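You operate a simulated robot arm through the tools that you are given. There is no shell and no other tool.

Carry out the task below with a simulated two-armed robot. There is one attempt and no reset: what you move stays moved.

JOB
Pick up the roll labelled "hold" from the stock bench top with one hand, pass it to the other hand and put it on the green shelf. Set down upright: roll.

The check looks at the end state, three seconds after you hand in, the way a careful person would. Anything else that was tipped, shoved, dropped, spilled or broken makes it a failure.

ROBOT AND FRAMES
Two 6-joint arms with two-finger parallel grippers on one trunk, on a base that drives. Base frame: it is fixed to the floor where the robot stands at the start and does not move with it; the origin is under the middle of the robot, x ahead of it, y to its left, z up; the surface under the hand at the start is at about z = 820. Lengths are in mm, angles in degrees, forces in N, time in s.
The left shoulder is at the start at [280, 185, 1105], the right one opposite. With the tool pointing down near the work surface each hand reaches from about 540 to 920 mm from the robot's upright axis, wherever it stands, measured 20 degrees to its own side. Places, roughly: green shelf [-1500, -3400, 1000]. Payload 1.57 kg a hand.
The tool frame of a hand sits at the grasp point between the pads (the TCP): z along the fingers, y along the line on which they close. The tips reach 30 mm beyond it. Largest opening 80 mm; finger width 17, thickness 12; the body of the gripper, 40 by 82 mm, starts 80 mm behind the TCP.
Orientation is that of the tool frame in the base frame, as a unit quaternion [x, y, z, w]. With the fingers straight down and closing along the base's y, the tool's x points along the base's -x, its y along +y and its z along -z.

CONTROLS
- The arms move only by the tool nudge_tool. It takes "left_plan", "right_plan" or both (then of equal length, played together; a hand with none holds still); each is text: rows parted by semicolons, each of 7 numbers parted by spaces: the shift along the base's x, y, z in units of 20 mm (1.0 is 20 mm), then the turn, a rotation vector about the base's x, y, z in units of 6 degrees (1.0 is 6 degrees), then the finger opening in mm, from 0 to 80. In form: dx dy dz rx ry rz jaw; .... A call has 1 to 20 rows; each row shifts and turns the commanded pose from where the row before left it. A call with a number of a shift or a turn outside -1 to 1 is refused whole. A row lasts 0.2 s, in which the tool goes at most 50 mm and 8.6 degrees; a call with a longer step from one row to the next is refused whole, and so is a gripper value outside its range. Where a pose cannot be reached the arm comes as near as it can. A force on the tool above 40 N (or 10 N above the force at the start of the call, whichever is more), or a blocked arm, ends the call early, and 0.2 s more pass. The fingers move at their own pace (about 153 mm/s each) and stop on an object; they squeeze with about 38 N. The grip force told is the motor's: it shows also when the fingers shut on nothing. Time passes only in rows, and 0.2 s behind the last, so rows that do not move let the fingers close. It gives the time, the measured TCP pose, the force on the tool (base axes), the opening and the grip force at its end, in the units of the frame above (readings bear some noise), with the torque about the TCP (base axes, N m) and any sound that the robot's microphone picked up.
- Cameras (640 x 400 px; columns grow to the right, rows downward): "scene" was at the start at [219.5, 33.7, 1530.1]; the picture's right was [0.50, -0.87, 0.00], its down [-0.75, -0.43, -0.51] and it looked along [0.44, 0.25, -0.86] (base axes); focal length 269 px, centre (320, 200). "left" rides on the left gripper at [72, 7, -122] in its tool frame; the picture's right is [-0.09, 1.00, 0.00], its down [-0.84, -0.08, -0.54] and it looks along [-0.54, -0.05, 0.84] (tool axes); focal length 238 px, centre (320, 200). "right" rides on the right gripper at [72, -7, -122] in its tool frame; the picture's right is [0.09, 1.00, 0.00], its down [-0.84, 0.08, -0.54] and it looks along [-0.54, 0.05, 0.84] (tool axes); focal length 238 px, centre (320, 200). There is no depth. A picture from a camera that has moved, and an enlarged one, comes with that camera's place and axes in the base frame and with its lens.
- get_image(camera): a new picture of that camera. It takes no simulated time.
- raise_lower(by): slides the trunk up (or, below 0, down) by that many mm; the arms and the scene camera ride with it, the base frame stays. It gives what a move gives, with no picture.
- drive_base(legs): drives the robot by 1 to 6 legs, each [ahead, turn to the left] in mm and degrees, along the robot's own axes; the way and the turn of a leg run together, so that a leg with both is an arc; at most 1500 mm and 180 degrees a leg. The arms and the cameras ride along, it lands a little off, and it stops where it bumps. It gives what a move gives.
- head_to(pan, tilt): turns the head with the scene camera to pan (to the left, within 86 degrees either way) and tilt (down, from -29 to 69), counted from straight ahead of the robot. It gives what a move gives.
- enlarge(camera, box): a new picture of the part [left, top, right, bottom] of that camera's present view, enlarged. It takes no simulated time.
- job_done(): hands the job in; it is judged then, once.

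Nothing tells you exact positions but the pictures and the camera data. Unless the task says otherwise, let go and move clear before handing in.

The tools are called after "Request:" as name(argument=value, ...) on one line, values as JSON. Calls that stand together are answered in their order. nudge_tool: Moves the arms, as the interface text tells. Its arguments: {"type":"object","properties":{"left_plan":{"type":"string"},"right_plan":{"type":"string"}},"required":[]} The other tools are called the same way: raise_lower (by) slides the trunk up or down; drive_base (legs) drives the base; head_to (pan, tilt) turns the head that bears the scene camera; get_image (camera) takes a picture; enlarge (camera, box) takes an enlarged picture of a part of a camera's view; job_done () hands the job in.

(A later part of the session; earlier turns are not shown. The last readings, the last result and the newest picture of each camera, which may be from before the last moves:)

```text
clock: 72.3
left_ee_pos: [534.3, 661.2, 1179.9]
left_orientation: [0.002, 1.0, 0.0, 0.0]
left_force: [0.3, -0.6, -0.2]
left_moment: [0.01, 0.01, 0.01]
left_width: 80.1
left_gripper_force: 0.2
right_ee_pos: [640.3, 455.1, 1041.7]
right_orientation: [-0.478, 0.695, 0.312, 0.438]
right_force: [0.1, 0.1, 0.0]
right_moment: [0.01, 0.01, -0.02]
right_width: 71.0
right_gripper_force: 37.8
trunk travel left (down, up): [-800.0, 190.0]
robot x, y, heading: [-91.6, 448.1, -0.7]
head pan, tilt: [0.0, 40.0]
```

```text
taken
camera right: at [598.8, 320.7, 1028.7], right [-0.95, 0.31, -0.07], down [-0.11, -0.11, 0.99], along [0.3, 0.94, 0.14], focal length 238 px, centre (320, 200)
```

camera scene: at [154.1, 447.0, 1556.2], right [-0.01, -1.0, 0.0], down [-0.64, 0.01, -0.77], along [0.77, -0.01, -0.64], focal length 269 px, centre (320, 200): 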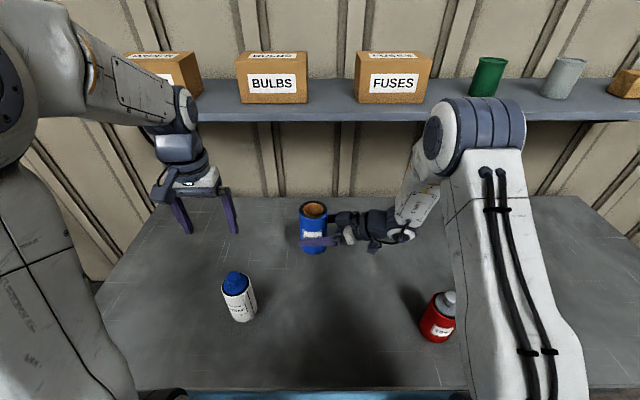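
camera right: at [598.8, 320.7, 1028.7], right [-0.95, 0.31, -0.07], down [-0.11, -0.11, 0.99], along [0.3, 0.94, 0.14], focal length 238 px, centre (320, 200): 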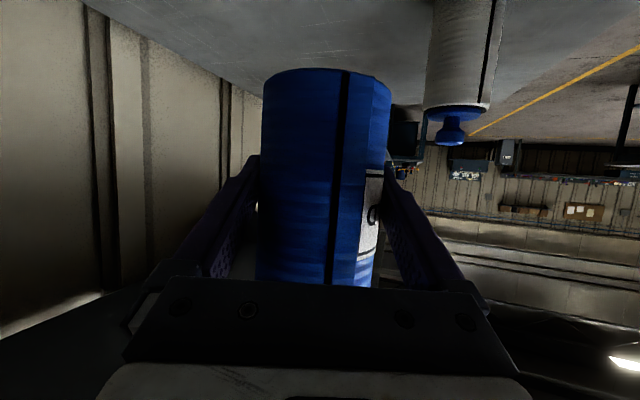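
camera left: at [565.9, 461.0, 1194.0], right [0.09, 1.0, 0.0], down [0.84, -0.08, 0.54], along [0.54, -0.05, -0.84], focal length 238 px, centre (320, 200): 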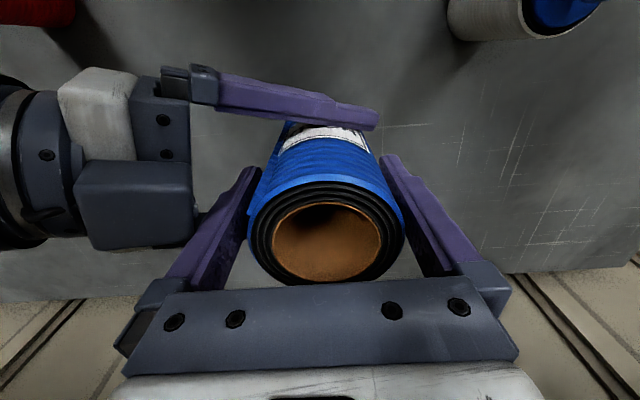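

Handover done: the right hand alone holds HOLD. I raise it gently a little, then back away from the bench.

Request:
nudge_tool(right_plan="0 0 0.1 0 0 0 40; 0 0 0.2 0 0 0 40; 0 0 0.3 0 0 0 40; 0 0 0.4 0 0 0 40; 0 0 0.4 0 0 0 40; 0 0 0.3 0 0 0 40; 0 0 0.2 0 0 0 40; 0 0 0.1 0 0 0 40; 0 0 0 0 0 0 40")

Request:
get_image(camera="right")

Request:
drive_base(legs=[[-350, 0]])

Request:
get_image(camera="right")

Request:
get_image(camera="scene")

```text
clock: 74.3
left_ee_pos: [535.3, 661.6, 1180.9]
left_orientation: [0.001, 1.0, 0.0, 0.0]
left_force: [0.1, 0.8, -0.5]
left_moment: [0.03, 0.03, 0.01]
left_width: 80.0
left_gripper_force: 0.1
right_ee_pos: [641.5, 454.0, 1083.4]
right_orientation: [-0.478, 0.694, 0.312, 0.438]
right_force: [-0.5, -0.3, -5.1]
right_moment: [-0.04, 0.01, 0.01]
right_width: 70.4
right_gripper_force: 38.0
trunk travel left (down, up): [-800.0, 190.0]
robot x, y, heading: [-91.0, 448.5, -0.7]
head pan, tilt: [0.0, 40.0]
```

```text
taken
camera right: at [599.3, 320.4, 1069.9], right [-0.95, 0.31, -0.07], down [-0.11, -0.11, 0.99], along [0.3, 0.94, 0.14], focal length 238 px, centre (320, 200)
```

right: 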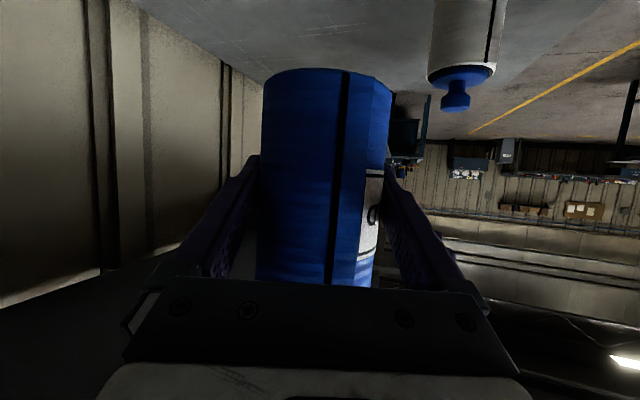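

```text
clock: 76.6
left_ee_pos: [174.2, 667.3, 1180.7]
left_orientation: [0.0, 1.0, 0.0, 0.0]
left_force: [1.1, 0.2, 0.2]
left_moment: [0.02, -0.01, -0.02]
left_width: 80.0
left_gripper_force: 0.1
right_ee_pos: [280.8, 459.9, 1083.0]
right_orientation: [-0.48, 0.694, 0.313, 0.437]
right_force: [0.5, 0.0, -4.3]
right_moment: [0.0, -0.03, 0.03]
right_width: 71.0
right_gripper_force: 37.9
trunk travel left (down, up): [-800.0, 190.0]
robot x, y, heading: [-448.7, 453.1, -0.3]
head pan, tilt: [0.0, 40.0]
```

```text
taken
camera right: at [239.3, 326.6, 1069.7], right [-0.95, 0.31, -0.07], down [-0.11, -0.11, 0.99], along [0.3, 0.95, 0.14], focal length 238 px, centre (320, 200)
```

right: 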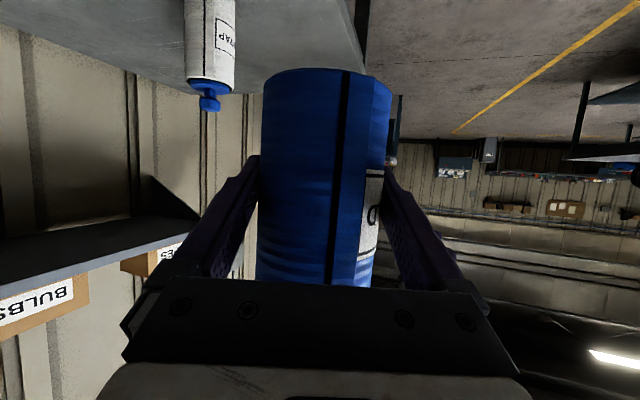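

```text
taken
camera scene: at [-206.3, 451.9, 1556.2], right [-0.01, -1.0, 0.0], down [-0.64, 0.01, -0.77], along [0.77, -0.01, -0.64], focal length 269 px, centre (320, 200)
```

scene: 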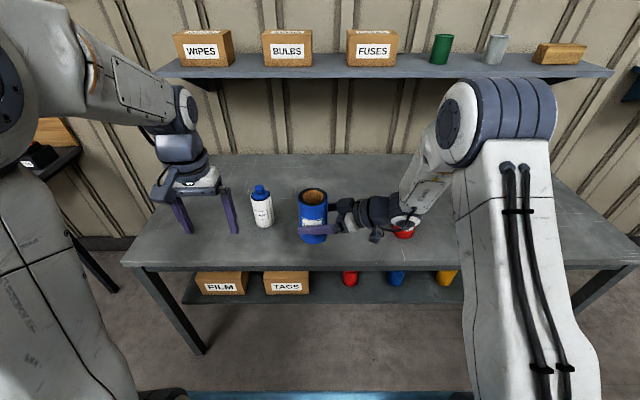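

Grip intact, bench items standing. Now look toward the bookcase to plan the drive.

Request:
head_to(pan=-86, tilt=20)

Request:
get_image(camera="scene")

```text
clock: 78.2
left_ee_pos: [173.7, 667.6, 1180.6]
left_orientation: [-0.001, 1.0, 0.0, 0.0]
left_force: [0.5, 0.0, -0.3]
left_moment: [0.0, 0.02, 0.01]
left_width: 80.1
left_gripper_force: 0.1
right_ee_pos: [281.3, 460.5, 1082.3]
right_orientation: [-0.48, 0.693, 0.313, 0.437]
right_force: [0.0, 0.2, -5.0]
right_moment: [0.0, 0.03, -0.02]
right_width: 71.1
right_gripper_force: 37.6
trunk travel left (down, up): [-800.0, 190.0]
robot x, y, heading: [-454.9, 451.4, -0.6]
head pan, tilt: [-85.9, 20.0]
```

```text
taken
camera scene: at [-285.9, 359.8, 1587.7], right [-1.0, -0.06, 0.0], down [-0.02, 0.34, -0.94], along [0.06, -0.94, -0.34], focal length 269 px, centre (320, 200)
```

scene: 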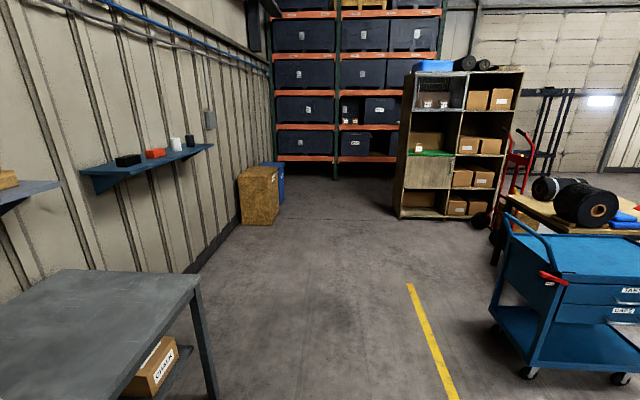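

The way is open down the left side of the yellow line; there's a blue cart on the right (x≲-1450, y -900…-1650) and a table beyond. I'll turn, drive to about [-850, -2350], and check the grip at steps.

Request:
drive_base(legs=[[0, -50], [0, -47.4]])

Request:
get_image(camera="right")

Request:
head_to(pan=0, tilt=20)

Request:
get_image(camera="scene")

```text
clock: 83.1
left_ee_pos: [-335.6, -197.0, 1180.9]
left_orientation: [0.757, 0.653, 0.0, 0.0]
left_force: [-0.3, 0.1, 0.3]
left_moment: [-0.01, 0.0, 0.03]
left_width: 80.1
left_gripper_force: 0.1
right_ee_pos: [-554.8, -271.8, 1083.2]
right_orientation: [0.212, 0.816, -0.127, 0.522]
right_force: [0.7, 0.1, -5.5]
right_moment: [0.0, 0.0, 0.0]
right_width: 70.9
right_gripper_force: 38.2
trunk travel left (down, up): [-800.0, 190.0]
robot x, y, heading: [-452.5, 456.6, -99.0]
head pan, tilt: [-85.9, 20.0]
```

```text
taken
camera right: at [-680.7, -209.8, 1069.7], right [0.44, 0.89, -0.07], down [-0.09, 0.12, 0.99], along [0.89, -0.43, 0.14], focal length 238 px, centre (320, 200)
```

right: 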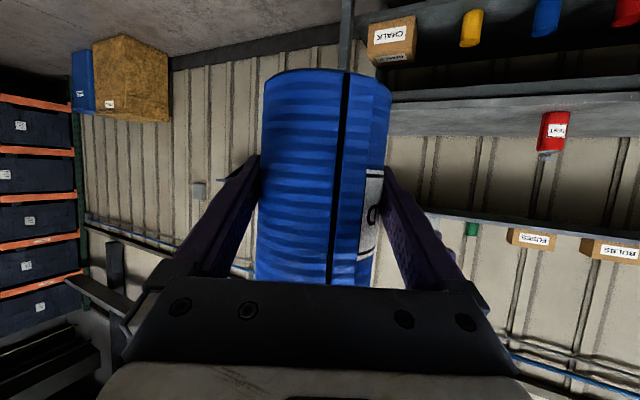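

```text
clock: 84.7
left_ee_pos: [-335.6, -196.9, 1181.2]
left_orientation: [0.757, 0.653, 0.0, -0.001]
left_force: [0.2, -0.8, -0.4]
left_moment: [-0.04, 0.02, 0.02]
left_width: 80.1
left_gripper_force: 0.2
right_ee_pos: [-555.0, -272.6, 1082.8]
right_orientation: [0.213, 0.816, -0.127, 0.522]
right_force: [-0.7, 1.1, -4.3]
right_moment: [0.0, 0.01, 0.01]
right_width: 70.9
right_gripper_force: 38.1
trunk travel left (down, up): [-800.0, 190.0]
robot x, y, heading: [-453.0, 455.3, -99.0]
head pan, tilt: [0.0, 20.0]
```

```text
taken
camera scene: at [-492.1, 204.0, 1587.6], right [-0.99, 0.16, 0.0], down [0.05, 0.34, -0.94], along [-0.15, -0.93, -0.34], focal length 269 px, centre (320, 200)
```

scene: 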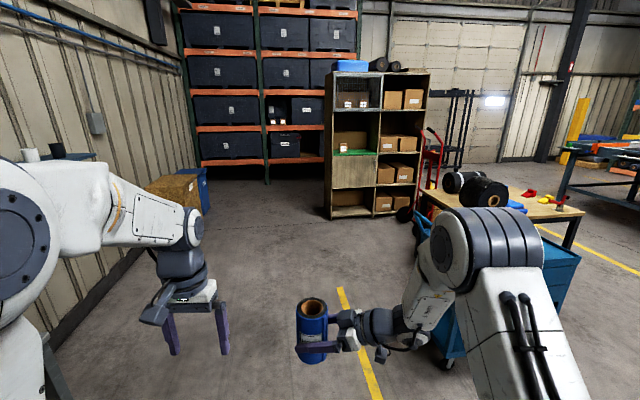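

Roll stable after turning. Drive forward in two legs along the clear lane.

Request:
drive_base(legs=[[1400, 0]])

Request:
get_image(camera="right")

Request:
get_image(camera="scene")

```text
clock: 91.4
left_ee_pos: [-564.6, -1526.7, 1179.4]
left_orientation: [0.761, 0.649, 0.0, 0.0]
left_force: [-1.0, 0.0, 0.4]
left_moment: [0.01, 0.0, -0.01]
left_width: 79.9
left_gripper_force: 0.0
right_ee_pos: [-787.0, -1599.5, 1082.1]
right_orientation: [0.217, 0.815, -0.13, 0.522]
right_force: [0.0, -0.3, -4.2]
right_moment: [0.0, 0.04, -0.03]
right_width: 71.2
right_gripper_force: 37.7
trunk travel left (down, up): [-800.0, 190.0]
robot x, y, heading: [-673.8, -875.2, -100.0]
head pan, tilt: [0.0, 20.0]
```

```text
taken
camera right: at [-911.0, -1535.4, 1069.7], right [0.45, 0.89, -0.07], down [-0.09, 0.12, 0.99], along [0.89, -0.44, 0.14], focal length 238 px, centre (320, 200)
```

right: 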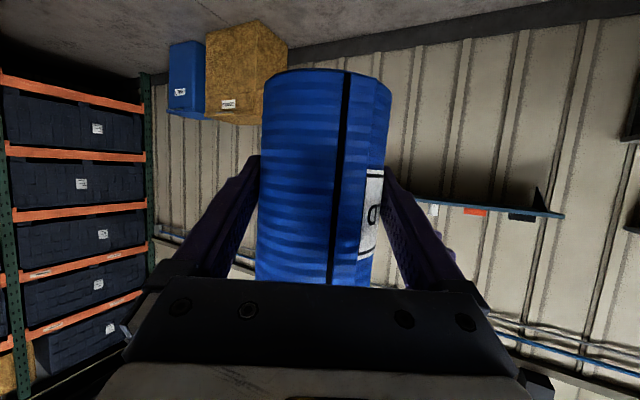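

```text
taken
camera scene: at [-717.0, -1124.0, 1587.7], right [-0.99, 0.17, 0.0], down [0.06, 0.34, -0.94], along [-0.16, -0.93, -0.34], focal length 269 px, centre (320, 200)
```

scene: 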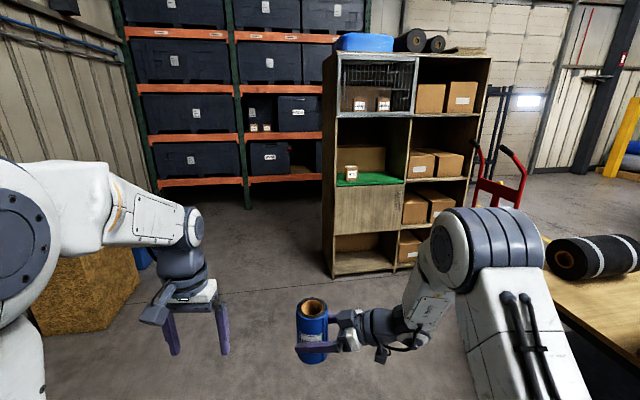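

Bookcase front is at y≈-3250; green shelf at z≈905 spanning x≈-1250…-1830, TEST box at x -1342…-1455. Drive the second leg to about [-915, -2250], then turn to heading 0 for a sideways shift by reversing.

Request:
drive_base(legs=[[1400, 0], [0, 50], [0, 50]])

Request:
get_image(camera="right")

Request:
head_to(pan=-86, tilt=35)

Request:
get_image(camera="scene")

```text
clock: 102.6
left_ee_pos: [-290.3, -1975.1, 1180.9]
left_orientation: [-0.003, 1.0, 0.0, 0.001]
left_force: [-0.8, -0.3, 0.4]
left_moment: [-0.02, 0.04, 0.01]
left_width: 80.1
left_gripper_force: 0.1
right_ee_pos: [-182.6, -2182.3, 1082.7]
right_orientation: [-0.481, 0.692, 0.314, 0.437]
right_force: [-0.4, 0.5, -4.3]
right_moment: [-0.04, -0.01, 0.0]
right_width: 71.2
right_gripper_force: 37.9
trunk travel left (down, up): [-800.0, 190.0]
robot x, y, heading: [-917.3, -2194.3, -0.4]
head pan, tilt: [0.0, 20.0]
```

```text
taken
camera right: at [-222.6, -2316.3, 1069.7], right [-0.95, 0.3, -0.07], down [-0.11, -0.11, 0.99], along [0.29, 0.95, 0.14], focal length 238 px, centre (320, 200)
```

right: 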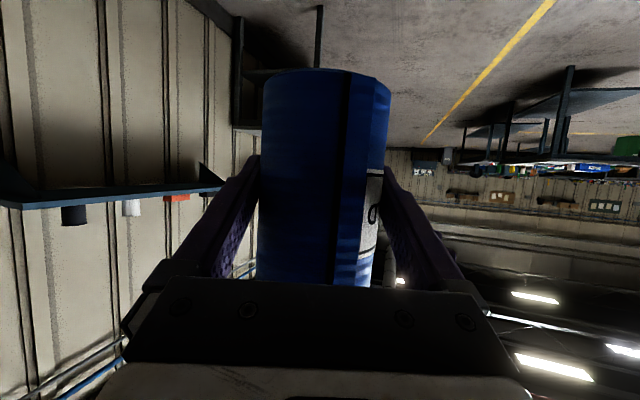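

```text
clock: 104.2
left_ee_pos: [-289.2, -1975.1, 1179.6]
left_orientation: [-0.004, 1.0, 0.0, 0.0]
left_force: [-0.6, 0.2, -0.8]
left_moment: [0.04, -0.01, 0.0]
left_width: 79.7
left_gripper_force: 0.0
right_ee_pos: [-181.6, -2182.9, 1081.6]
right_orientation: [-0.481, 0.693, 0.313, 0.437]
right_force: [-0.5, 0.0, -4.3]
right_moment: [-0.01, 0.02, -0.01]
right_width: 70.8
right_gripper_force: 38.1
trunk travel left (down, up): [-800.0, 190.0]
robot x, y, heading: [-919.4, -2190.7, -0.3]
head pan, tilt: [-85.9, 35.0]
```

```text
taken
camera scene: at [-748.0, -2280.5, 1563.8], right [-1.0, -0.07, 0.0], down [-0.04, 0.57, -0.82], along [0.05, -0.82, -0.57], focal length 269 px, centre (320, 200)
```

scene: 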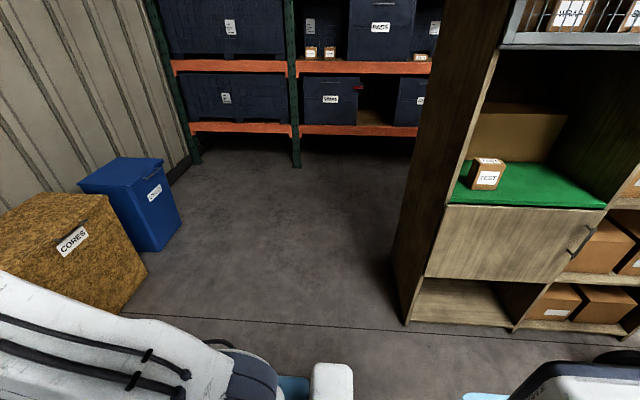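

Excellent view: shelf front edge ≈ y -3220…-3240, z≈905, TEST box right edge ≈ x -1477. I reverse 450 mm to x≈-1370, then turn to face the bookcase.

Request:
drive_base(legs=[[-450, 0], [0, -45], [0, -44.7]])

Request:
get_image(camera="right")

Request:
head_to(pan=-10, tilt=35)

Request:
get_image(camera="scene")

```text
clock: 111.1
left_ee_pos: [-1161.2, -2816.7, 1179.5]
left_orientation: [0.709, 0.706, 0.001, 0.0]
left_force: [0.4, 0.1, 0.4]
left_moment: [-0.01, -0.03, 0.0]
left_width: 80.0
left_gripper_force: 0.1
right_ee_pos: [-1367.7, -2922.7, 1082.5]
right_orientation: [0.153, 0.829, -0.09, 0.53]
right_force: [0.4, 0.2, -4.8]
right_moment: [-0.01, 0.01, 0.0]
right_width: 71.1
right_gripper_force: 37.4
trunk travel left (down, up): [-800.0, 190.0]
robot x, y, heading: [-1372.6, -2186.0, -91.0]
head pan, tilt: [-85.9, 35.0]
```

```text
taken
camera right: at [-1502.1, -2879.0, 1069.6], right [0.31, 0.95, -0.07], down [-0.11, 0.11, 0.99], along [0.94, -0.3, 0.13], focal length 238 px, centre (320, 200)
```

right: 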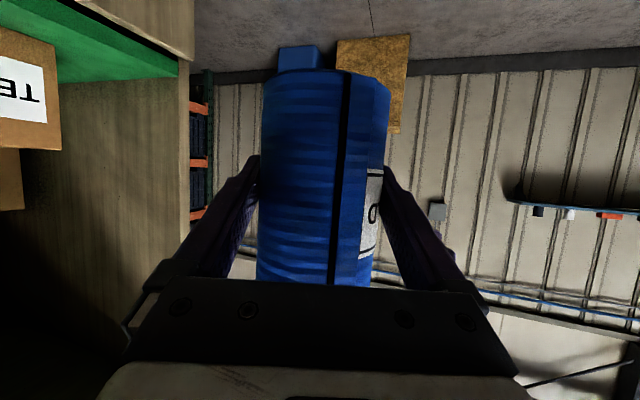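

```text
clock: 112.6
left_ee_pos: [-1161.2, -2818.3, 1181.2]
left_orientation: [0.708, 0.706, 0.0, 0.0]
left_force: [0.6, 0.4, -0.3]
left_moment: [0.0, 0.03, 0.01]
left_width: 80.0
left_gripper_force: 0.2
right_ee_pos: [-1369.7, -2922.3, 1083.1]
right_orientation: [0.154, 0.829, -0.09, 0.53]
right_force: [1.0, 0.1, -3.8]
right_moment: [0.03, 0.02, 0.0]
right_width: 70.9
right_gripper_force: 37.5
trunk travel left (down, up): [-800.0, 190.0]
robot x, y, heading: [-1371.1, -2188.3, -90.9]
head pan, tilt: [-10.0, 35.0]
```

```text
taken
camera scene: at [-1389.5, -2436.1, 1563.8], right [-0.98, 0.19, 0.0], down [0.11, 0.56, -0.82], along [-0.16, -0.8, -0.57], focal length 269 px, centre (320, 200)
```

scene: 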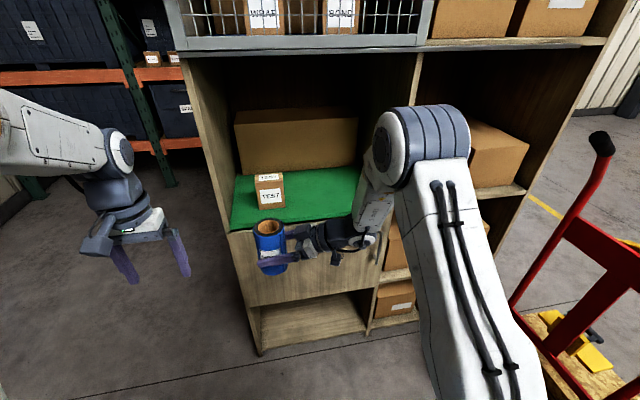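

The roll is still secure; the bookcase is square ahead. I now swing the right hand to point forward into the shelf while shifting it to the right side (x≈-1580).

Request:
nudge_tool(right_plan="-0.3 -0.1 0 0 0 -0.35 40; -0.6 -0.19 0 0 0 -0.7 40; -0.656 -0.19 0 0 0 -0.72 40; -0.656 -0.19 0 0 0 -0.72 40; -0.656 -0.19 0 0 0 -0.72 40; -0.656 -0.19 0 0 0 -0.72 40; -0.656 -0.19 0 0 0 -0.72 40; -0.656 -0.19 0 0 0 -0.72 40; -0.3 -0.1 0 0 0 -0.3 40; 0 0 0 0 0 0 40")

Request:
get_image(camera="scene")

Request:
get_image(camera="right")

```text
clock: 114.8
left_ee_pos: [-1161.8, -2818.7, 1179.7]
left_orientation: [0.709, 0.706, 0.0, 0.0]
left_force: [0.9, 0.1, -0.3]
left_moment: [0.01, 0.01, 0.02]
left_width: 80.0
left_gripper_force: 0.0
right_ee_pos: [-1472.2, -2954.4, 1082.5]
right_orientation: [0.39, 0.748, -0.241, 0.48]
right_force: [-0.3, -0.4, -4.1]
right_moment: [0.02, 0.02, -0.01]
right_width: 71.0
right_gripper_force: 38.2
trunk travel left (down, up): [-800.0, 190.0]
robot x, y, heading: [-1374.5, -2190.8, -90.8]
head pan, tilt: [-10.0, 35.0]
```

```text
taken
camera scene: at [-1389.5, -2436.1, 1563.8], right [-0.98, 0.19, 0.0], down [0.11, 0.56, -0.82], along [-0.16, -0.8, -0.57], focal length 269 px, centre (320, 200)
```

scene: 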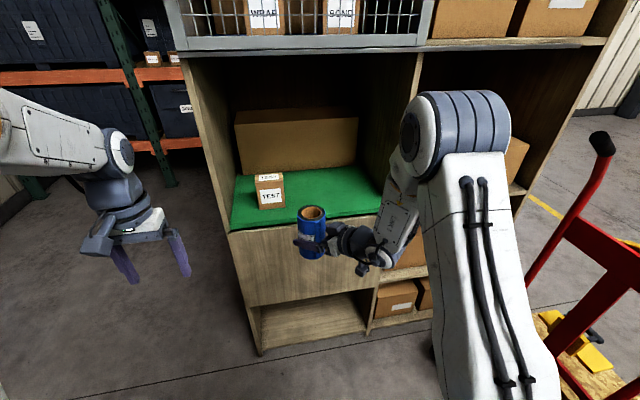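

```text
taken
camera right: at [-1558.5, -2842.5, 1069.8], right [0.79, 0.61, -0.07], down [-0.03, 0.15, 0.99], along [0.61, -0.78, 0.13], focal length 238 px, centre (320, 200)
```

right: 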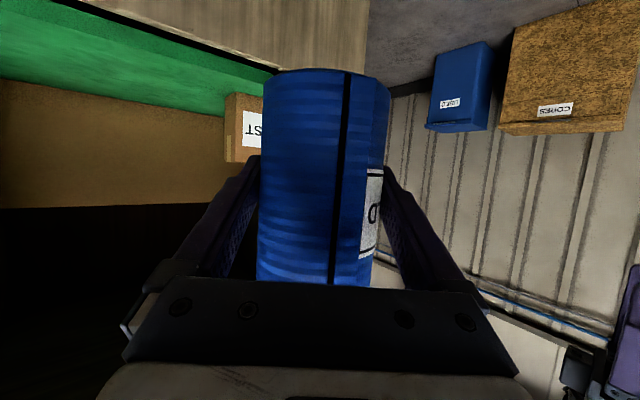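

Going well; finish the turn.

Request:
nudge_tool(right_plan="-0.3 -0.1 0 0 0 -0.35 40; -0.6 -0.19 0 0 0 -0.7 40; -0.656 -0.19 0 0 0 -0.72 40; -0.656 -0.19 0 0 0 -0.72 40; -0.656 -0.19 0 0 0 -0.72 40; -0.656 -0.19 0 0 0 -0.72 40; -0.656 -0.19 0 0 0 -0.72 40; -0.656 -0.19 0 0 0 -0.72 40; -0.3 -0.1 0 0 0 -0.5 40; 0 0 0 0 0 0 40")

Request:
get_image(camera="scene")

Request:
get_image(camera="right")

```text
clock: 117.0
left_ee_pos: [-1161.5, -2817.3, 1180.0]
left_orientation: [0.709, 0.705, 0.0, 0.0]
left_force: [-0.1, -0.1, 0.4]
left_moment: [0.03, 0.01, 0.03]
left_width: 79.9
left_gripper_force: 0.0
right_ee_pos: [-1615.1, -2999.1, 1109.4]
right_orientation: [0.595, 0.6, -0.368, 0.39]
right_force: [-0.4, -0.1, -5.1]
right_moment: [0.07, 0.04, 0.0]
right_width: 70.6
right_gripper_force: 37.5
right hand out of reach, approached as far as the arm can: row 5, 6, 7, 8, 9
trunk travel left (down, up): [-800.0, 190.0]
robot x, y, heading: [-1371.8, -2189.9, -91.3]
head pan, tilt: [-10.0, 35.0]
```

```text
taken
camera scene: at [-1389.8, -2436.0, 1563.8], right [-0.98, 0.19, 0.0], down [0.11, 0.56, -0.82], along [-0.16, -0.8, -0.57], focal length 269 px, centre (320, 200)
```

scene: 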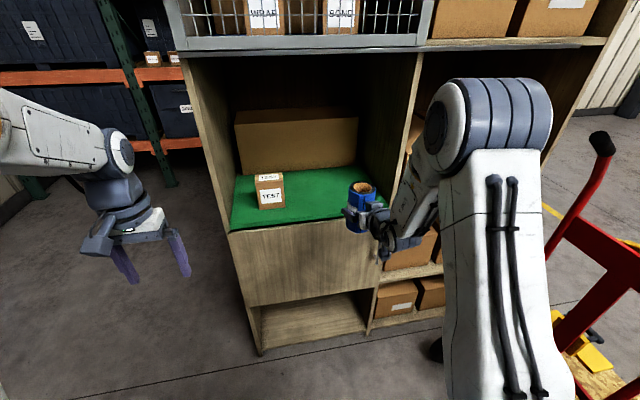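

```text
taken
camera right: at [-1623.5, -2857.1, 1098.1], right [1.0, 0.06, -0.06], down [0.05, 0.14, 0.99], along [0.07, -0.99, 0.13], focal length 238 px, centre (320, 200)
```

right: 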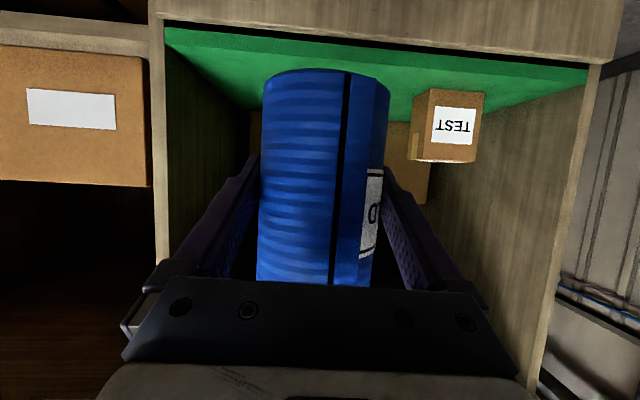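

The right hand now points straight into the shelf with the roll upright (arm stopped near a reach limit, but the pose is good: roll at x≈-1615). From here I'll use base and trunk only. First tuck the left hand back so it doesn't near the bookcase.

Request:
nudge_tool(left_plan="0.5 0.8 0 0 0 0 80; 0.5 0.8 0 0 0 0 80; 0.5 0.8 0 0 0 0 80; 0.5 0.8 0 0 0 0 80; 0.5 0.8 0 0 0 0 80; 0.5 0.8 0 0 0 0 80; 0.5 0.8 0 0 0 0 80; 0 0 0 0 0 0 80")

Request:
enlarge(camera="right", box=[150, 0, 620, 290])

Request:
enlarge(camera="scene", box=[220, 150, 440, 290])

```text
clock: 118.8
left_ee_pos: [-1092.7, -2703.5, 1181.4]
left_orientation: [0.708, 0.706, 0.0, -0.001]
left_force: [0.0, -0.9, -1.1]
left_moment: [-0.05, 0.03, 0.02]
left_width: 80.0
left_gripper_force: 0.1
right_ee_pos: [-1614.2, -2997.3, 1111.8]
right_orientation: [0.594, 0.6, -0.368, 0.391]
right_force: [-0.2, 0.5, -5.1]
right_moment: [0.02, 0.0, 0.02]
right_width: 70.8
right_gripper_force: 37.7
trunk travel left (down, up): [-800.0, 190.0]
robot x, y, heading: [-1372.6, -2187.8, -91.2]
head pan, tilt: [-10.0, 35.0]
```

```text
1.36 times, centred on (385, 145) of right
camera zoom: at [-1623.1, -2857.0, 1098.1], right [1.0, 0.07, -0.06], down [0.05, 0.14, 0.99], along [0.07, -0.99, 0.13], focal length 325 px, centre (232, 275)
```

zoom: 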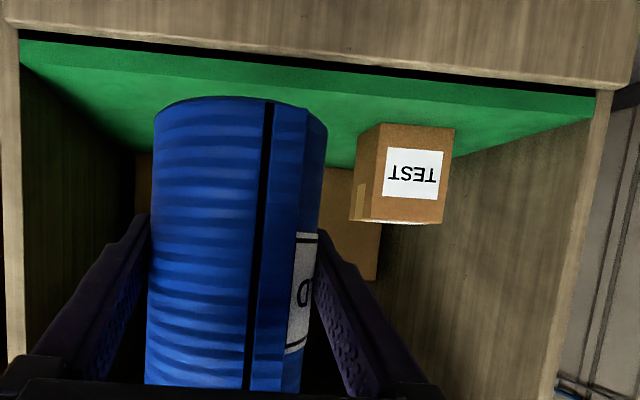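

```text
2.86 times, centred on (330, 220) of scene
camera zoom: at [-1389.5, -2436.0, 1563.8], right [-0.98, 0.19, 0.0], down [0.11, 0.56, -0.82], along [-0.16, -0.8, -0.57], focal length 767 px, centre (291, 143)
```

zoom: 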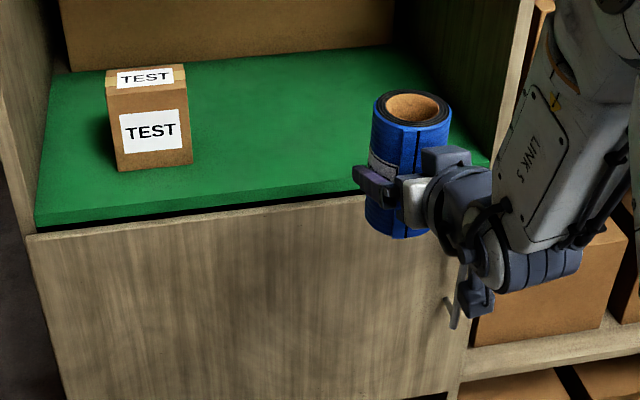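

The pad top is at z≈940; the roll's bottom is ≈1056, so it can go straight in. Drive forward in two steps.

Request:
drive_base(legs=[[190, 0]])

Request:
get_image(camera="scene")

Request:
get_image(camera="right")

```text
clock: 120.3
left_ee_pos: [-1097.6, -2894.4, 1181.2]
left_orientation: [0.71, 0.704, -0.001, 0.0]
left_force: [0.1, -0.2, 0.5]
left_moment: [0.0, 0.0, 0.0]
left_width: 80.0
left_gripper_force: 0.0
right_ee_pos: [-1618.3, -3189.2, 1111.0]
right_orientation: [0.594, 0.6, -0.368, 0.39]
right_force: [0.1, 0.0, -3.8]
right_moment: [0.05, -0.03, -0.01]
right_width: 70.8
right_gripper_force: 38.0
trunk travel left (down, up): [-800.0, 190.0]
robot x, y, heading: [-1375.5, -2381.6, -91.0]
head pan, tilt: [-10.0, 35.0]
```

```text
taken
camera scene: at [-1393.1, -2626.1, 1563.8], right [-0.98, 0.19, 0.0], down [0.11, 0.56, -0.82], along [-0.16, -0.8, -0.57], focal length 269 px, centre (320, 200)
```

scene: 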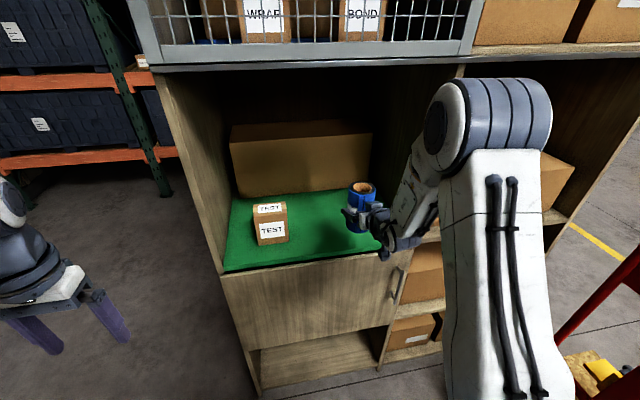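

```text
taken
camera right: at [-1627.2, -3047.0, 1098.2], right [1.0, 0.06, -0.06], down [0.05, 0.14, 0.99], along [0.07, -0.99, 0.13], focal length 238 px, centre (320, 200)
```

right: 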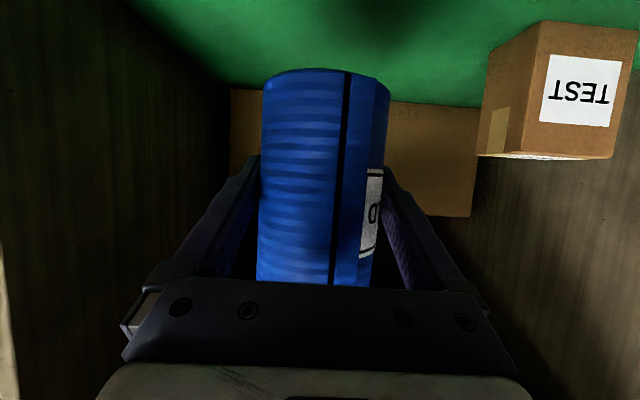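

Clear. Advance the remaining ~125 mm so the roll is about 90 mm inside the front edge.

Request:
drive_base(legs=[[125, 0]])

Request:
get_image(camera="scene")

Request:
get_image(camera="right")

```text
clock: 121.6
left_ee_pos: [-1099.3, -3018.8, 1182.8]
left_orientation: [0.708, 0.706, 0.001, 0.0]
left_force: [-0.1, -0.5, 0.1]
left_moment: [0.0, 0.01, 0.01]
left_width: 80.2
left_gripper_force: 0.0
right_ee_pos: [-1619.0, -3312.8, 1110.6]
right_orientation: [0.593, 0.6, -0.367, 0.391]
right_force: [0.9, 0.4, -4.7]
right_moment: [0.0, -0.02, -0.01]
right_width: 70.8
right_gripper_force: 38.1
trunk travel left (down, up): [-800.0, 190.0]
robot x, y, heading: [-1376.5, -2503.2, -90.9]
head pan, tilt: [-10.0, 35.0]
```

```text
taken
camera scene: at [-1395.1, -2750.6, 1563.8], right [-0.98, 0.19, 0.0], down [0.11, 0.56, -0.82], along [-0.16, -0.8, -0.57], focal length 269 px, centre (320, 200)
```

scene: 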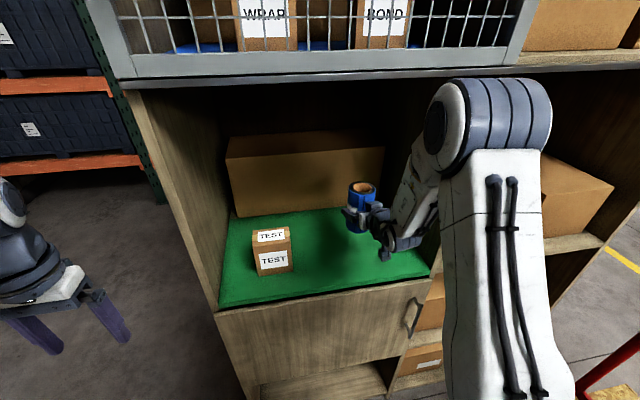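

```text
taken
camera right: at [-1628.8, -3171.6, 1098.1], right [1.0, 0.07, -0.06], down [0.05, 0.14, 0.99], along [0.07, -0.99, 0.13], focal length 238 px, centre (320, 200)
```

right: 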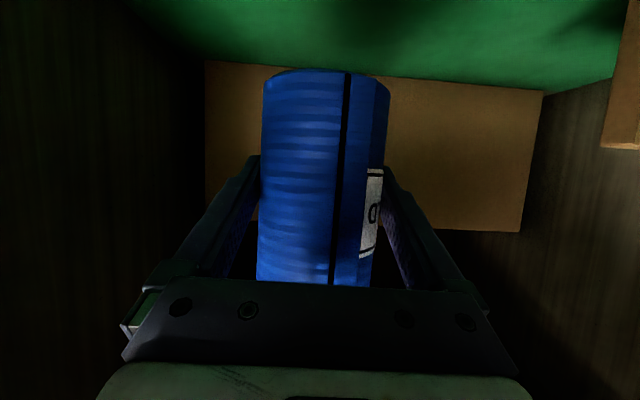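

The roll hangs over the pad at about [-1619, -3318], bottom ≈1055. Lower the trunk by 90 mm, then finish in small steps watching the force.

Request:
raise_lower(by=-85)

Request:
get_image(camera="right")

Request:
get_image(camera="scene")

```text
clock: 122.8
left_ee_pos: [-1098.1, -3019.5, 1096.3]
left_orientation: [0.709, 0.706, 0.0, -0.001]
left_force: [0.8, 0.6, -0.8]
left_moment: [-0.03, -0.01, 0.04]
left_width: 80.2
left_gripper_force: 0.0
right_ee_pos: [-1620.2, -3312.8, 1024.8]
right_orientation: [0.594, 0.6, -0.367, 0.39]
right_force: [0.3, 0.9, -3.8]
right_moment: [0.06, -0.02, 0.02]
right_width: 70.9
right_gripper_force: 38.2
trunk travel left (down, up): [-715.0, 275.0]
robot x, y, heading: [-1377.9, -2503.4, -91.1]
head pan, tilt: [-10.0, 35.0]
```

```text
taken
camera right: at [-1628.8, -3171.9, 1013.0], right [1.0, 0.07, -0.06], down [0.05, 0.14, 0.99], along [0.07, -0.99, 0.13], focal length 238 px, centre (320, 200)
```

right: 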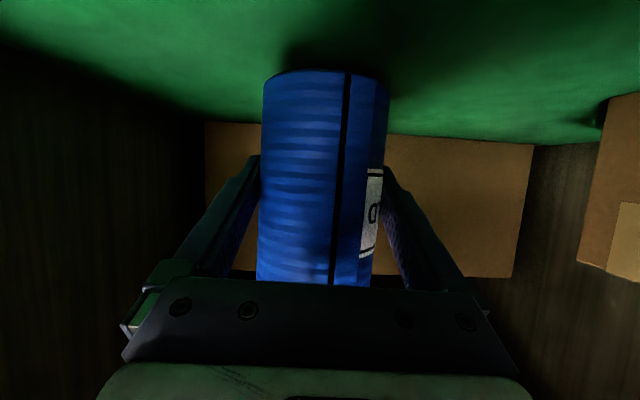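

```text
taken
camera scene: at [-1395.1, -2751.0, 1478.9], right [-0.98, 0.19, 0.0], down [0.11, 0.56, -0.82], along [-0.16, -0.8, -0.57], focal length 269 px, centre (320, 200)
```

scene: 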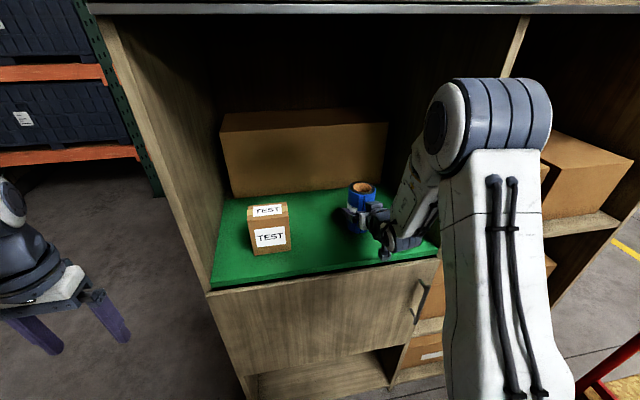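

Request:
raise_lower(by=-15)

Request:
enlarge(camera="scene", box=[320, 160, 450, 280])

Request:
get_image(camera="right")

```text
clock: 123.4
left_ee_pos: [-1098.1, -3018.9, 1080.8]
left_orientation: [0.709, 0.706, -0.001, -0.001]
left_force: [1.0, -0.2, -0.2]
left_moment: [-0.02, 0.02, -0.04]
left_width: 80.1
left_gripper_force: 0.0
right_ee_pos: [-1620.0, -3314.2, 1010.8]
right_orientation: [0.595, 0.599, -0.368, 0.389]
right_force: [0.2, 0.5, -3.5]
right_moment: [0.0, 0.02, -0.02]
right_width: 70.8
right_gripper_force: 39.0
trunk travel left (down, up): [-700.0, 290.0]
robot x, y, heading: [-1380.0, -2502.6, -91.2]
head pan, tilt: [-10.0, 35.0]
```

```text
3.33 times, centred on (385, 220) of scene
camera zoom: at [-1395.1, -2751.0, 1463.8], right [-0.98, 0.19, 0.0], down [0.11, 0.56, -0.82], along [-0.16, -0.8, -0.57], focal length 895 px, centre (103, 133)
```

zoom: 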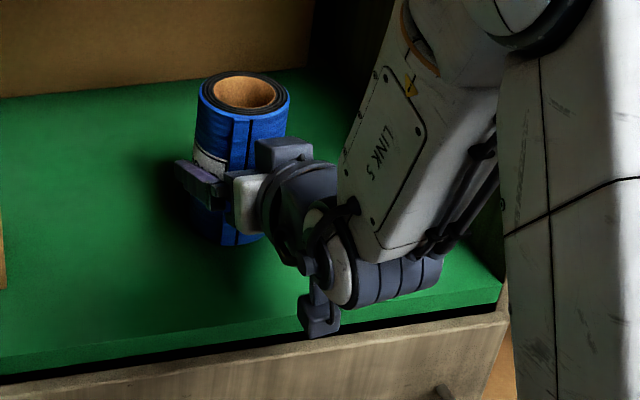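

```text
taken
camera right: at [-1628.8, -3171.8, 997.9], right [1.0, 0.07, -0.06], down [0.05, 0.13, 0.99], along [0.07, -0.99, 0.13], focal length 238 px, centre (320, 200)
```

right: 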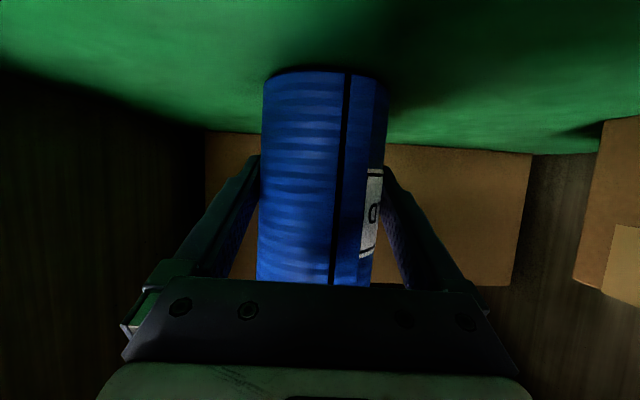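

Request:
raise_lower(by=-8)

Request:
raise_lower(by=-5)

Request:
get_image(camera="right")

```text
clock: 124.0
left_ee_pos: [-1098.4, -3017.9, 1074.8]
left_orientation: [0.708, 0.706, 0.001, 0.0]
left_force: [-0.4, -0.3, 0.7]
left_moment: [0.01, 0.0, 0.0]
left_width: 79.8
left_gripper_force: 0.1
right_ee_pos: [-1619.7, -3313.4, 1007.6]
right_orientation: [0.591, 0.599, -0.37, 0.394]
right_force: [1.4, 14.4, 23.8]
right_moment: [0.47, 0.86, -0.43]
right_width: 70.9
right_gripper_force: 38.0
trunk travel left (down, up): [-692.0, 298.0]
robot x, y, heading: [-1375.2, -2499.7, -90.9]
head pan, tilt: [-10.0, 35.0]
```

```text
clock: 124.4
left_ee_pos: [-1098.4, -3018.9, 1069.6]
left_orientation: [0.709, 0.705, 0.0, 0.0]
left_force: [-0.6, 0.0, -0.2]
left_moment: [-0.04, 0.01, 0.01]
left_width: 80.0
left_gripper_force: 0.1
right_ee_pos: [-1621.2, -3315.4, 1005.8]
right_orientation: [0.588, 0.598, -0.373, 0.396]
right_force: [1.7, 5.9, 8.6]
right_moment: [-0.02, 0.18, 0.05]
right_width: 70.6
right_gripper_force: 37.8
trunk travel left (down, up): [-689.0, 301.0]
robot x, y, heading: [-1378.8, -2505.2, -91.1]
head pan, tilt: [-10.0, 35.0]
stopped: the force on the tool passed its limit at 46 N (the readings are from after the stop); the commanded pose is now the measured one
```

```text
taken
camera right: at [-1629.1, -3174.4, 991.5], right [1.0, 0.07, -0.07], down [0.05, 0.16, 0.99], along [0.08, -0.99, 0.15], focal length 238 px, centre (320, 200)
```

right: 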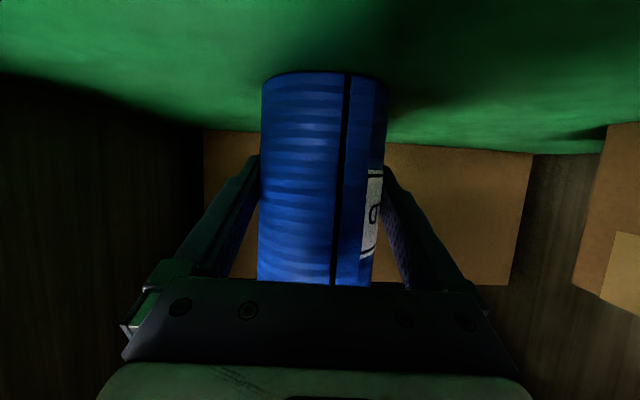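

Contact with the pad at z≈950 (gentle press of ~10 N remains). Check uprightness before releasing.

Request:
enlarge(camera="scene", box=[320, 150, 420, 240])

Request:
enlarge(camera="right", box=[230, 40, 430, 160])

```text
4.44 times, centred on (370, 195) of scene
camera zoom: at [-1394.9, -2749.9, 1453.0], right [-0.98, 0.19, 0.0], down [0.11, 0.56, -0.82], along [-0.16, -0.8, -0.57], focal length 1194 px, centre (98, 222)
```

zoom: 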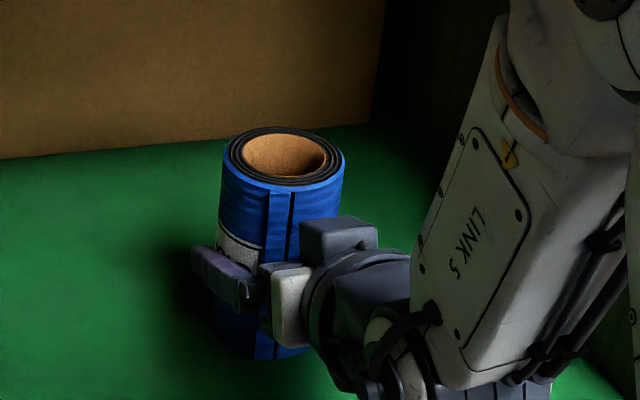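

```text
3.20 times, centred on (330, 100) of right
camera zoom: at [-1629.1, -3174.4, 991.5], right [1.0, 0.07, -0.07], down [0.05, 0.16, 0.99], along [0.08, -0.99, 0.15], focal length 763 px, centre (288, 520)
```

zoom: 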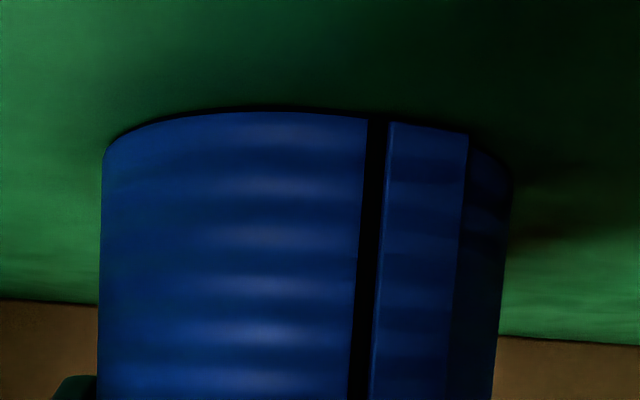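

It sits flat on the green pad, upright. Open the right hand gradually.

Request:
nudge_tool(right_plan="0 0 0 0 0 0 71; 0 0 0 0 0 0 73; 0 0 0 0 0 0 75; 0 0 0 0 0 0 78; 0 0 0 0 0 0 80; 0 0 0 0 0 0 80")

Request:
get_image(camera="right")

Request:
enlarge(camera="scene", box=[320, 150, 420, 240])

```text
clock: 125.8
left_ee_pos: [-1099.6, -3018.9, 1069.6]
left_orientation: [0.708, 0.706, 0.0, 0.0]
left_force: [0.5, -0.1, 0.1]
left_moment: [-0.01, 0.0, 0.01]
left_width: 79.8
left_gripper_force: 0.1
right_ee_pos: [-1619.4, -3315.1, 1005.1]
right_orientation: [0.589, 0.599, -0.371, 0.395]
right_force: [-0.4, -0.2, -0.2]
right_moment: [-0.01, 0.01, 0.0]
right_width: 80.1
right_gripper_force: 0.1
trunk travel left (down, up): [-689.0, 301.0]
robot x, y, heading: [-1380.0, -2502.7, -90.9]
head pan, tilt: [-10.0, 35.0]
```

```text
taken
camera right: at [-1629.2, -3174.2, 990.5], right [1.0, 0.07, -0.06], down [0.05, 0.15, 0.99], along [0.07, -0.99, 0.15], focal length 238 px, centre (320, 200)
```

right: 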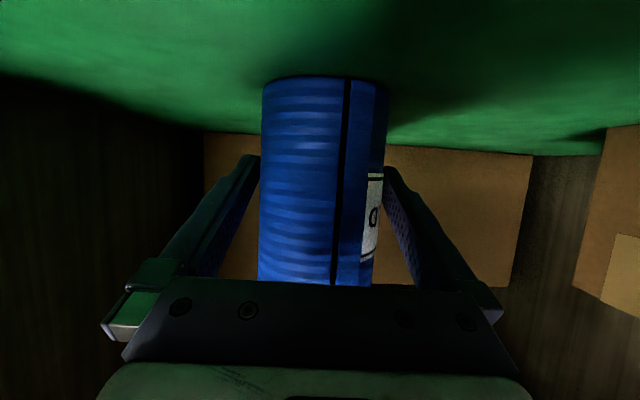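

```text
4.44 times, centred on (370, 195) of scene
camera zoom: at [-1395.1, -2750.8, 1453.2], right [-0.98, 0.19, 0.0], down [0.11, 0.56, -0.82], along [-0.16, -0.8, -0.57], focal length 1194 px, centre (98, 222)
```

zoom: 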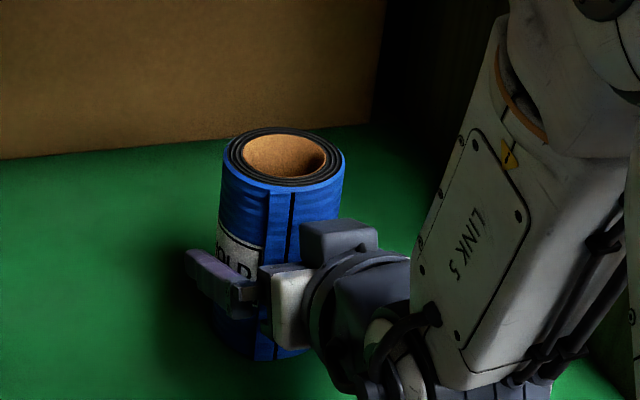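

Released and standing free. The safest exit is straight up with the trunk (no lateral motion); small step first.

Request:
raise_lower(by=12)

Request:
get_image(camera="right")

Request:
enlarge(camera="scene", box=[320, 150, 420, 240])

```text
clock: 126.4
left_ee_pos: [-1099.7, -3018.9, 1082.7]
left_orientation: [0.708, 0.706, 0.0, 0.0]
left_force: [-0.3, 0.6, 0.2]
left_moment: [-0.02, 0.01, -0.02]
left_width: 80.0
left_gripper_force: 0.1
right_ee_pos: [-1619.9, -3315.9, 1016.3]
right_orientation: [0.589, 0.599, -0.371, 0.395]
right_force: [-0.1, -0.7, 0.3]
right_moment: [-0.01, 0.02, 0.0]
right_width: 79.9
right_gripper_force: 0.0
trunk travel left (down, up): [-701.0, 289.0]
robot x, y, heading: [-1377.7, -2504.2, -90.7]
head pan, tilt: [-10.0, 35.0]
```

```text
taken
camera right: at [-1629.1, -3174.3, 1002.4], right [1.0, 0.07, -0.06], down [0.05, 0.15, 0.99], along [0.07, -0.99, 0.15], focal length 238 px, centre (320, 200)
```

right: 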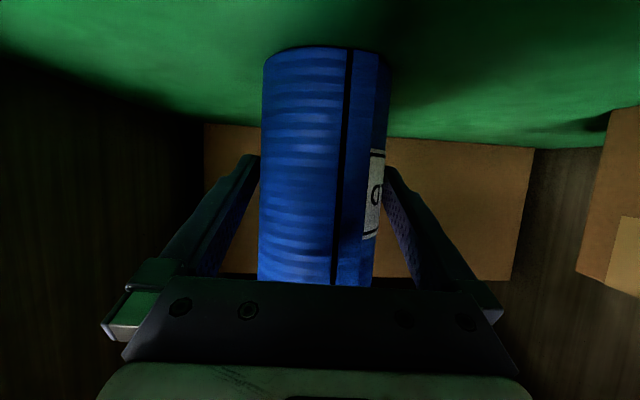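

```text
4.44 times, centred on (370, 195) of scene
camera zoom: at [-1395.1, -2750.9, 1465.2], right [-0.98, 0.19, 0.0], down [0.11, 0.56, -0.82], along [-0.16, -0.8, -0.57], focal length 1194 px, centre (98, 222)
```

zoom: 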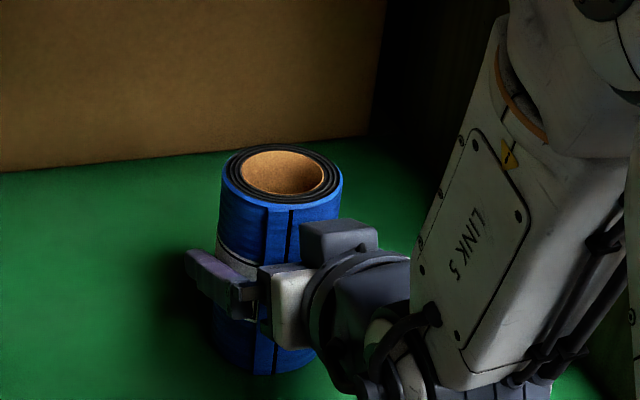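

The hand rises past the roll without touching. Continue up until the fingertips clear the rim.

Request:
raise_lower(by=50)

Request:
raise_lower(by=65)

Request:
get_image(camera="right")

Request:
get_image(camera="scene")

```text
clock: 127.3
left_ee_pos: [-1098.8, -3019.4, 1132.6]
left_orientation: [0.708, 0.706, 0.0, 0.001]
left_force: [0.1, 0.5, -0.4]
left_moment: [0.0, -0.01, 0.02]
left_width: 80.0
left_gripper_force: 0.0
right_ee_pos: [-1619.7, -3316.2, 1066.5]
right_orientation: [0.589, 0.599, -0.371, 0.395]
right_force: [-0.8, -0.4, -0.2]
right_moment: [0.03, 0.04, -0.03]
right_width: 80.0
right_gripper_force: 0.0
trunk travel left (down, up): [-751.0, 239.0]
robot x, y, heading: [-1374.9, -2500.3, -91.0]
head pan, tilt: [-10.0, 35.0]
```

```text
clock: 128.4
left_ee_pos: [-1099.1, -3019.2, 1197.3]
left_orientation: [0.708, 0.706, -0.001, 0.0]
left_force: [0.1, -0.7, -0.5]
left_moment: [0.0, -0.01, 0.02]
left_width: 80.3
left_gripper_force: 0.1
right_ee_pos: [-1620.0, -3315.2, 1131.9]
right_orientation: [0.59, 0.599, -0.371, 0.394]
right_force: [0.2, -0.2, -0.7]
right_moment: [0.04, -0.01, -0.01]
right_width: 79.9
right_gripper_force: 0.1
trunk travel left (down, up): [-816.0, 174.0]
robot x, y, heading: [-1374.4, -2506.0, -90.8]
head pan, tilt: [-10.0, 35.0]
```

```text
taken
camera right: at [-1629.1, -3174.4, 1117.3], right [1.0, 0.07, -0.06], down [0.05, 0.15, 0.99], along [0.07, -0.99, 0.15], focal length 238 px, centre (320, 200)
```

right: 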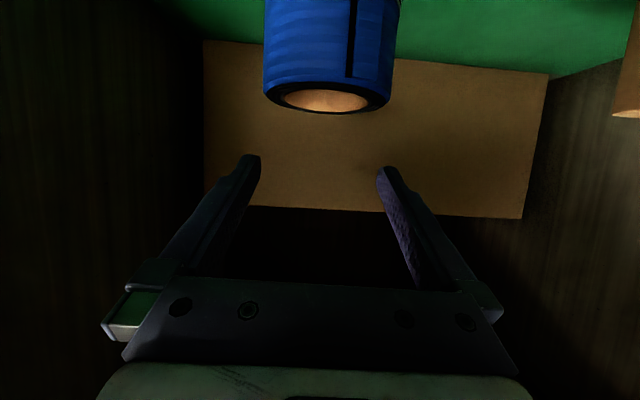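

```text
taken
camera scene: at [-1395.1, -2751.0, 1580.1], right [-0.98, 0.19, 0.0], down [0.11, 0.56, -0.82], along [-0.16, -0.8, -0.57], focal length 269 px, centre (320, 200)
```

scene: 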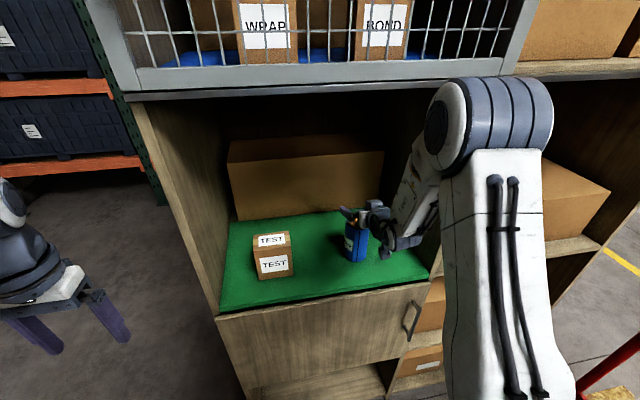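

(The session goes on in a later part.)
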